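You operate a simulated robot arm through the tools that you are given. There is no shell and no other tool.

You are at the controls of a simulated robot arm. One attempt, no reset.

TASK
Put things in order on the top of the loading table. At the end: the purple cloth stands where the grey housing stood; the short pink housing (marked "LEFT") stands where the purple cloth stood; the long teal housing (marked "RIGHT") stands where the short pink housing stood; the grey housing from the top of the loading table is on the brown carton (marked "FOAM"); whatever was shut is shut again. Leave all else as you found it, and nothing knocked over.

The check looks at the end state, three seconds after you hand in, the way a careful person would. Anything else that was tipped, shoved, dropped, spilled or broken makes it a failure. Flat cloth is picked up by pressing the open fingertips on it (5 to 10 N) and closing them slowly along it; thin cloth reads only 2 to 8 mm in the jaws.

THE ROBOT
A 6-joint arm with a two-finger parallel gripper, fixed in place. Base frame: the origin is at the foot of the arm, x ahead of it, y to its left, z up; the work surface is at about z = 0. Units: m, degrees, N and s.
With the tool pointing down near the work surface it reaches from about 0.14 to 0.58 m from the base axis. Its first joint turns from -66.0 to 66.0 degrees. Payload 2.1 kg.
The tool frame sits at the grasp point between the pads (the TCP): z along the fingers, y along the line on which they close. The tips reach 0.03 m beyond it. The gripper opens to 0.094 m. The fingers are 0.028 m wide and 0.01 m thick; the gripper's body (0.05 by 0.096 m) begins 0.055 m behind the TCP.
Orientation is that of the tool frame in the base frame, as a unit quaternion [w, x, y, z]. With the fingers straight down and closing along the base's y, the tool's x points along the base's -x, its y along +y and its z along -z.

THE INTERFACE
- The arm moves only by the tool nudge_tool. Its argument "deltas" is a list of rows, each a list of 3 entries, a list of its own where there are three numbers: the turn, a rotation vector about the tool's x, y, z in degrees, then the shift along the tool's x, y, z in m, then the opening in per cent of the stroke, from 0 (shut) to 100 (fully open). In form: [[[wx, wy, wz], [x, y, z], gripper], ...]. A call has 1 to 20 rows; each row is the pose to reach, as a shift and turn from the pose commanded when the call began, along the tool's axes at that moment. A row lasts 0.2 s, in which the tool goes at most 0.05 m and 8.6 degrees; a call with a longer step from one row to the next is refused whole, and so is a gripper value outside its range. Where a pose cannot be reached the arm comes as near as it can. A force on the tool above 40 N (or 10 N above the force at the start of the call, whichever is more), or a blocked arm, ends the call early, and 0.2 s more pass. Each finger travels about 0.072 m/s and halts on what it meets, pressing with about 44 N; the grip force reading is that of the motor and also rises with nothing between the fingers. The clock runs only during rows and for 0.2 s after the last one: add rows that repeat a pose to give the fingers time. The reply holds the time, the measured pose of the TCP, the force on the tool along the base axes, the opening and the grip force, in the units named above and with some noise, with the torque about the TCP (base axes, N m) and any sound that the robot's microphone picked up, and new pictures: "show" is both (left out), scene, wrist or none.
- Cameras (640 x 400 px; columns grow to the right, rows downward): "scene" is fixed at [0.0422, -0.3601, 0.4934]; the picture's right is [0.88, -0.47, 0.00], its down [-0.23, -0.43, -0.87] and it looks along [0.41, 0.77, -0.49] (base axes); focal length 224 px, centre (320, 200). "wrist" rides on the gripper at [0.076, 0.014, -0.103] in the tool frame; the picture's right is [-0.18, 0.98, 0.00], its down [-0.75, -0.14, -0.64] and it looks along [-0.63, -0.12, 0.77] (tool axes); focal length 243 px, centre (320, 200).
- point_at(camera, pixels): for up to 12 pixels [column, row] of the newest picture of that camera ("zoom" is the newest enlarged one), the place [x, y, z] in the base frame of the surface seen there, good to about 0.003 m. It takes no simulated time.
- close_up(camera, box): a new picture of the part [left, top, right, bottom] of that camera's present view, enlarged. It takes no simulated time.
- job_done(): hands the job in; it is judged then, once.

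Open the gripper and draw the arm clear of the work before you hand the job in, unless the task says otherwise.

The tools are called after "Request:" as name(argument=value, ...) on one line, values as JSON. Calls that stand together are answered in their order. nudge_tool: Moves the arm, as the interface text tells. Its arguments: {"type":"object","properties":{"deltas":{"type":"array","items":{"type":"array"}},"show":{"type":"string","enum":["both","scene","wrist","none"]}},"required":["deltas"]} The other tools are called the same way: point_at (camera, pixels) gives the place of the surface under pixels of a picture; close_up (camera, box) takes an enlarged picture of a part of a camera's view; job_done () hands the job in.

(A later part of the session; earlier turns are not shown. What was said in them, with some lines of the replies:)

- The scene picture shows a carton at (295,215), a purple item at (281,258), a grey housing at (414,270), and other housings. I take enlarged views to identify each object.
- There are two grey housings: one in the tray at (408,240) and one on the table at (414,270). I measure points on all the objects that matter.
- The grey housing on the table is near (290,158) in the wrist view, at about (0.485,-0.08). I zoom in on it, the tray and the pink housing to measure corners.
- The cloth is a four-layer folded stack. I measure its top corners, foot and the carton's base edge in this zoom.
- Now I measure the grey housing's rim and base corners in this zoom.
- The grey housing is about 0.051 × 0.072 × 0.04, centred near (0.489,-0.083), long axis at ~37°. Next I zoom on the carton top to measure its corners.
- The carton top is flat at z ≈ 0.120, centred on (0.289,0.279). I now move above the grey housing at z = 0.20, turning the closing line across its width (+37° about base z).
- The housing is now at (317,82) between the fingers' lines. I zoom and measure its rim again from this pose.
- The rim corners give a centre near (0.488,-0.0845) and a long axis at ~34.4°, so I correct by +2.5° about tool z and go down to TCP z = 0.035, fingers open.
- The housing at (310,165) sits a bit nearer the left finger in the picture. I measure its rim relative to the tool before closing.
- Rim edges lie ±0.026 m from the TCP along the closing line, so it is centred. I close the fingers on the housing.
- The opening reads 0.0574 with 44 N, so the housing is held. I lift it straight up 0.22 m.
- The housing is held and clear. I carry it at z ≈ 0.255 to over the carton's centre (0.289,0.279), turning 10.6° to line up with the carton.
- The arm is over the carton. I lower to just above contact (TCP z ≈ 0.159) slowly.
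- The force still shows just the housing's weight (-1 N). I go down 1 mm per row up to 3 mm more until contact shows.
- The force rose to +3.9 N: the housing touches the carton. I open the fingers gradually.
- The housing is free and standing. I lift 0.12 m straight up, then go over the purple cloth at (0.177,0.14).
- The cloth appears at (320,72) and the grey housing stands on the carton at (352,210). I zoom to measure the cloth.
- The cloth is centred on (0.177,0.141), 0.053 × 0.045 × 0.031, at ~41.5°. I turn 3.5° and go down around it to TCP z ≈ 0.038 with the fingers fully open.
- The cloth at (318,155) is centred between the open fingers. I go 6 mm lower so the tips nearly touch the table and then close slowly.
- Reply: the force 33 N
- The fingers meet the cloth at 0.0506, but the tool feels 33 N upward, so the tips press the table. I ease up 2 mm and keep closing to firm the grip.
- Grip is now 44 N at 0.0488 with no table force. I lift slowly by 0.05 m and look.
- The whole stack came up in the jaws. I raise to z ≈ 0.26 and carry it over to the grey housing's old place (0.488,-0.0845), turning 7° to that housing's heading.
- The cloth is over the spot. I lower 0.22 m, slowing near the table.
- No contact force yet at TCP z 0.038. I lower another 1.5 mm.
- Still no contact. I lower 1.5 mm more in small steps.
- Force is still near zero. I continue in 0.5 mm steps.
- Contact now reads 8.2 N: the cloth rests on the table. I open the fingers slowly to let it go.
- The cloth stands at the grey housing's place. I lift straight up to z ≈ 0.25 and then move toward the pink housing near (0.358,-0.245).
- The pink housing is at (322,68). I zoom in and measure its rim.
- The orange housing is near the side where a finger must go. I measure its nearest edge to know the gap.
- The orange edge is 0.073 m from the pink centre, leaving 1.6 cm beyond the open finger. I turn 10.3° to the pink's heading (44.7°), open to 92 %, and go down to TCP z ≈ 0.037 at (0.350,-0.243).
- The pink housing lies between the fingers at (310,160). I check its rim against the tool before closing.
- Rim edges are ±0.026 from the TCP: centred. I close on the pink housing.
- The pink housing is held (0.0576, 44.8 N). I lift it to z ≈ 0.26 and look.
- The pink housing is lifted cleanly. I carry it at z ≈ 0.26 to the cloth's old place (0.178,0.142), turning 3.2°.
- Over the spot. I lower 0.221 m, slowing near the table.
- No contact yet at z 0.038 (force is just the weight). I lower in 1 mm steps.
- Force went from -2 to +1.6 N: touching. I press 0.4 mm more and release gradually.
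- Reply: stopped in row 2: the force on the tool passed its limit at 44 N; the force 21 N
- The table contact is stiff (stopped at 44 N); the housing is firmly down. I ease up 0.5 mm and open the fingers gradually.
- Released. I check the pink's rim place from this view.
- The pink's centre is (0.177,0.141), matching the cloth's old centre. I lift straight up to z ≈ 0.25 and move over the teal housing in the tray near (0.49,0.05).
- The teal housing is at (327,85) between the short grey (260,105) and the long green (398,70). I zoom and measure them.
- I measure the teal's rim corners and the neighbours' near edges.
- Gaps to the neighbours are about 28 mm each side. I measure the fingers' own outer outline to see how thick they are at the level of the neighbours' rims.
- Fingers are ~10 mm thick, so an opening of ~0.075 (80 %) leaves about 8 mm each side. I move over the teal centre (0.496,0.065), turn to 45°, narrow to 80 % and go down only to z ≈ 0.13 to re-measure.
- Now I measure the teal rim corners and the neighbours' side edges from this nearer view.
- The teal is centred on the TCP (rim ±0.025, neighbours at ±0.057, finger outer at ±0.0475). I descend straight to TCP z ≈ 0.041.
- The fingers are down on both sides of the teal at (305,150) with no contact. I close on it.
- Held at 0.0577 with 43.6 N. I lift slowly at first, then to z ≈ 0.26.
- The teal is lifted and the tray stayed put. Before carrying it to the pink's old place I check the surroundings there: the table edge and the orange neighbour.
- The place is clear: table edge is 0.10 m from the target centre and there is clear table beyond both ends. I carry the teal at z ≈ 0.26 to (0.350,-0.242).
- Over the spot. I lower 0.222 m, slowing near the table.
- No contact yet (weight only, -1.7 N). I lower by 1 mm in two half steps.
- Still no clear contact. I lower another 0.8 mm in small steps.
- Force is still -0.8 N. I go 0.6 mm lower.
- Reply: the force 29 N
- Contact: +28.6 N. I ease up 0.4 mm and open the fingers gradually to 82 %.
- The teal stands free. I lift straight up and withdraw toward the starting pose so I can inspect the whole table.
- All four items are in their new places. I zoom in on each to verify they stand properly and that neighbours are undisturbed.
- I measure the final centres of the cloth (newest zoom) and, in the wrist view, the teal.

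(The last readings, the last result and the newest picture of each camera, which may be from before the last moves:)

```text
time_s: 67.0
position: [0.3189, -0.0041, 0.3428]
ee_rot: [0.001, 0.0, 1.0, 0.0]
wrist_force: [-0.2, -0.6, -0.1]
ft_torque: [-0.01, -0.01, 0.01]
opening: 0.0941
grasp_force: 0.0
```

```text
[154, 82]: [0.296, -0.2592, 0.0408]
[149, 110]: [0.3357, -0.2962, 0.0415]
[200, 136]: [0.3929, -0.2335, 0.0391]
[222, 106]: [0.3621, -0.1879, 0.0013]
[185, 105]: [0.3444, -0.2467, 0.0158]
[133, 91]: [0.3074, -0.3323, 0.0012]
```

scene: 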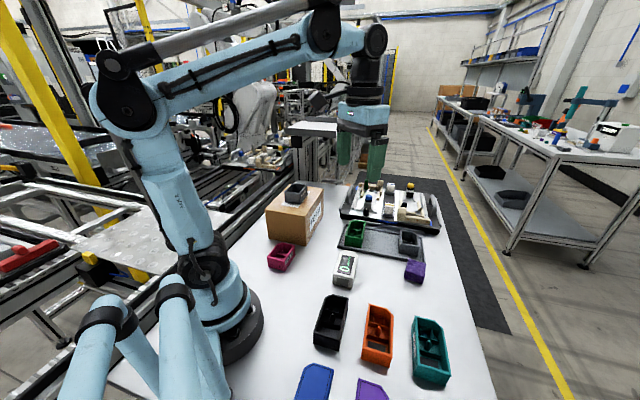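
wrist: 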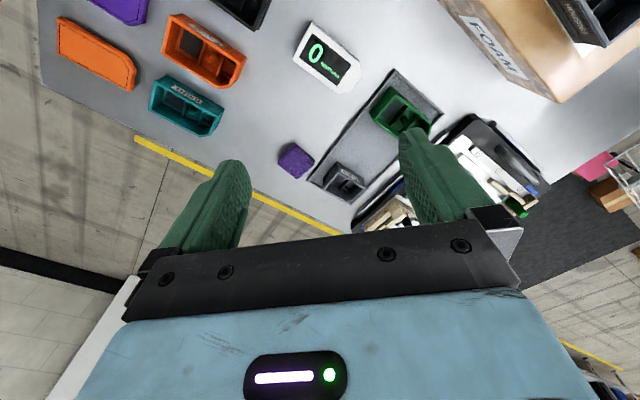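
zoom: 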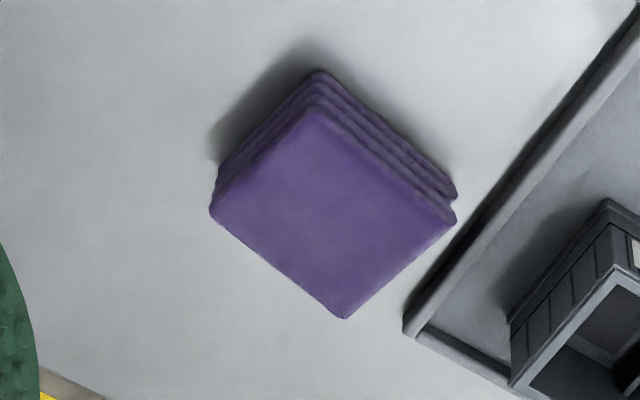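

The cloth is centred on (0.488,-0.083), the teal on about (0.350,-0.243) and the pink on (0.177,0.141). The grey housing stands on the carton. Nothing else has moved and the gripper is open and clear, so I hand the job in.

Request:
job_done()

```text
The job is handed in.
```

The four items are in their new places, and I handed the job in with the gripper open and the arm clear of the work. I don't have the verdict of the check.

| Item | Now stands | Measured centre (x, y in m) |
|---|---|---|
| Grey housing from the table top | On the "FOAM" carton, near the middle of its top | about (0.289, 0.280) when set down |
| Purple cloth | Where the grey housing stood | (0.488, -0.083) |
| Short pink housing ("LEFT") | Where the cloth stood | (0.177, 0.141) |
| Long teal housing ("RIGHT") | Where the pink housing stood | about (0.350, -0.243) |

- **Accuracy:** The cloth, pink and teal are each within about 2 mm of the old centres I measured, with point readings good to about 3 mm.
- **Two grey housings:** I took the one standing directly on the table and left the grey one in the tray where it was.
- **Contact forces:** The gripper pressed hard on the table three times. The tips touched at 33 N while closing on the cloth, the pink was set down at 44 N (which stopped that call early), and the teal at 29 N. I eased off each time and saw no damage.
- **Surroundings:** In the last close-ups nothing was tipped or shifted. I found nothing that was shut and needed opening.
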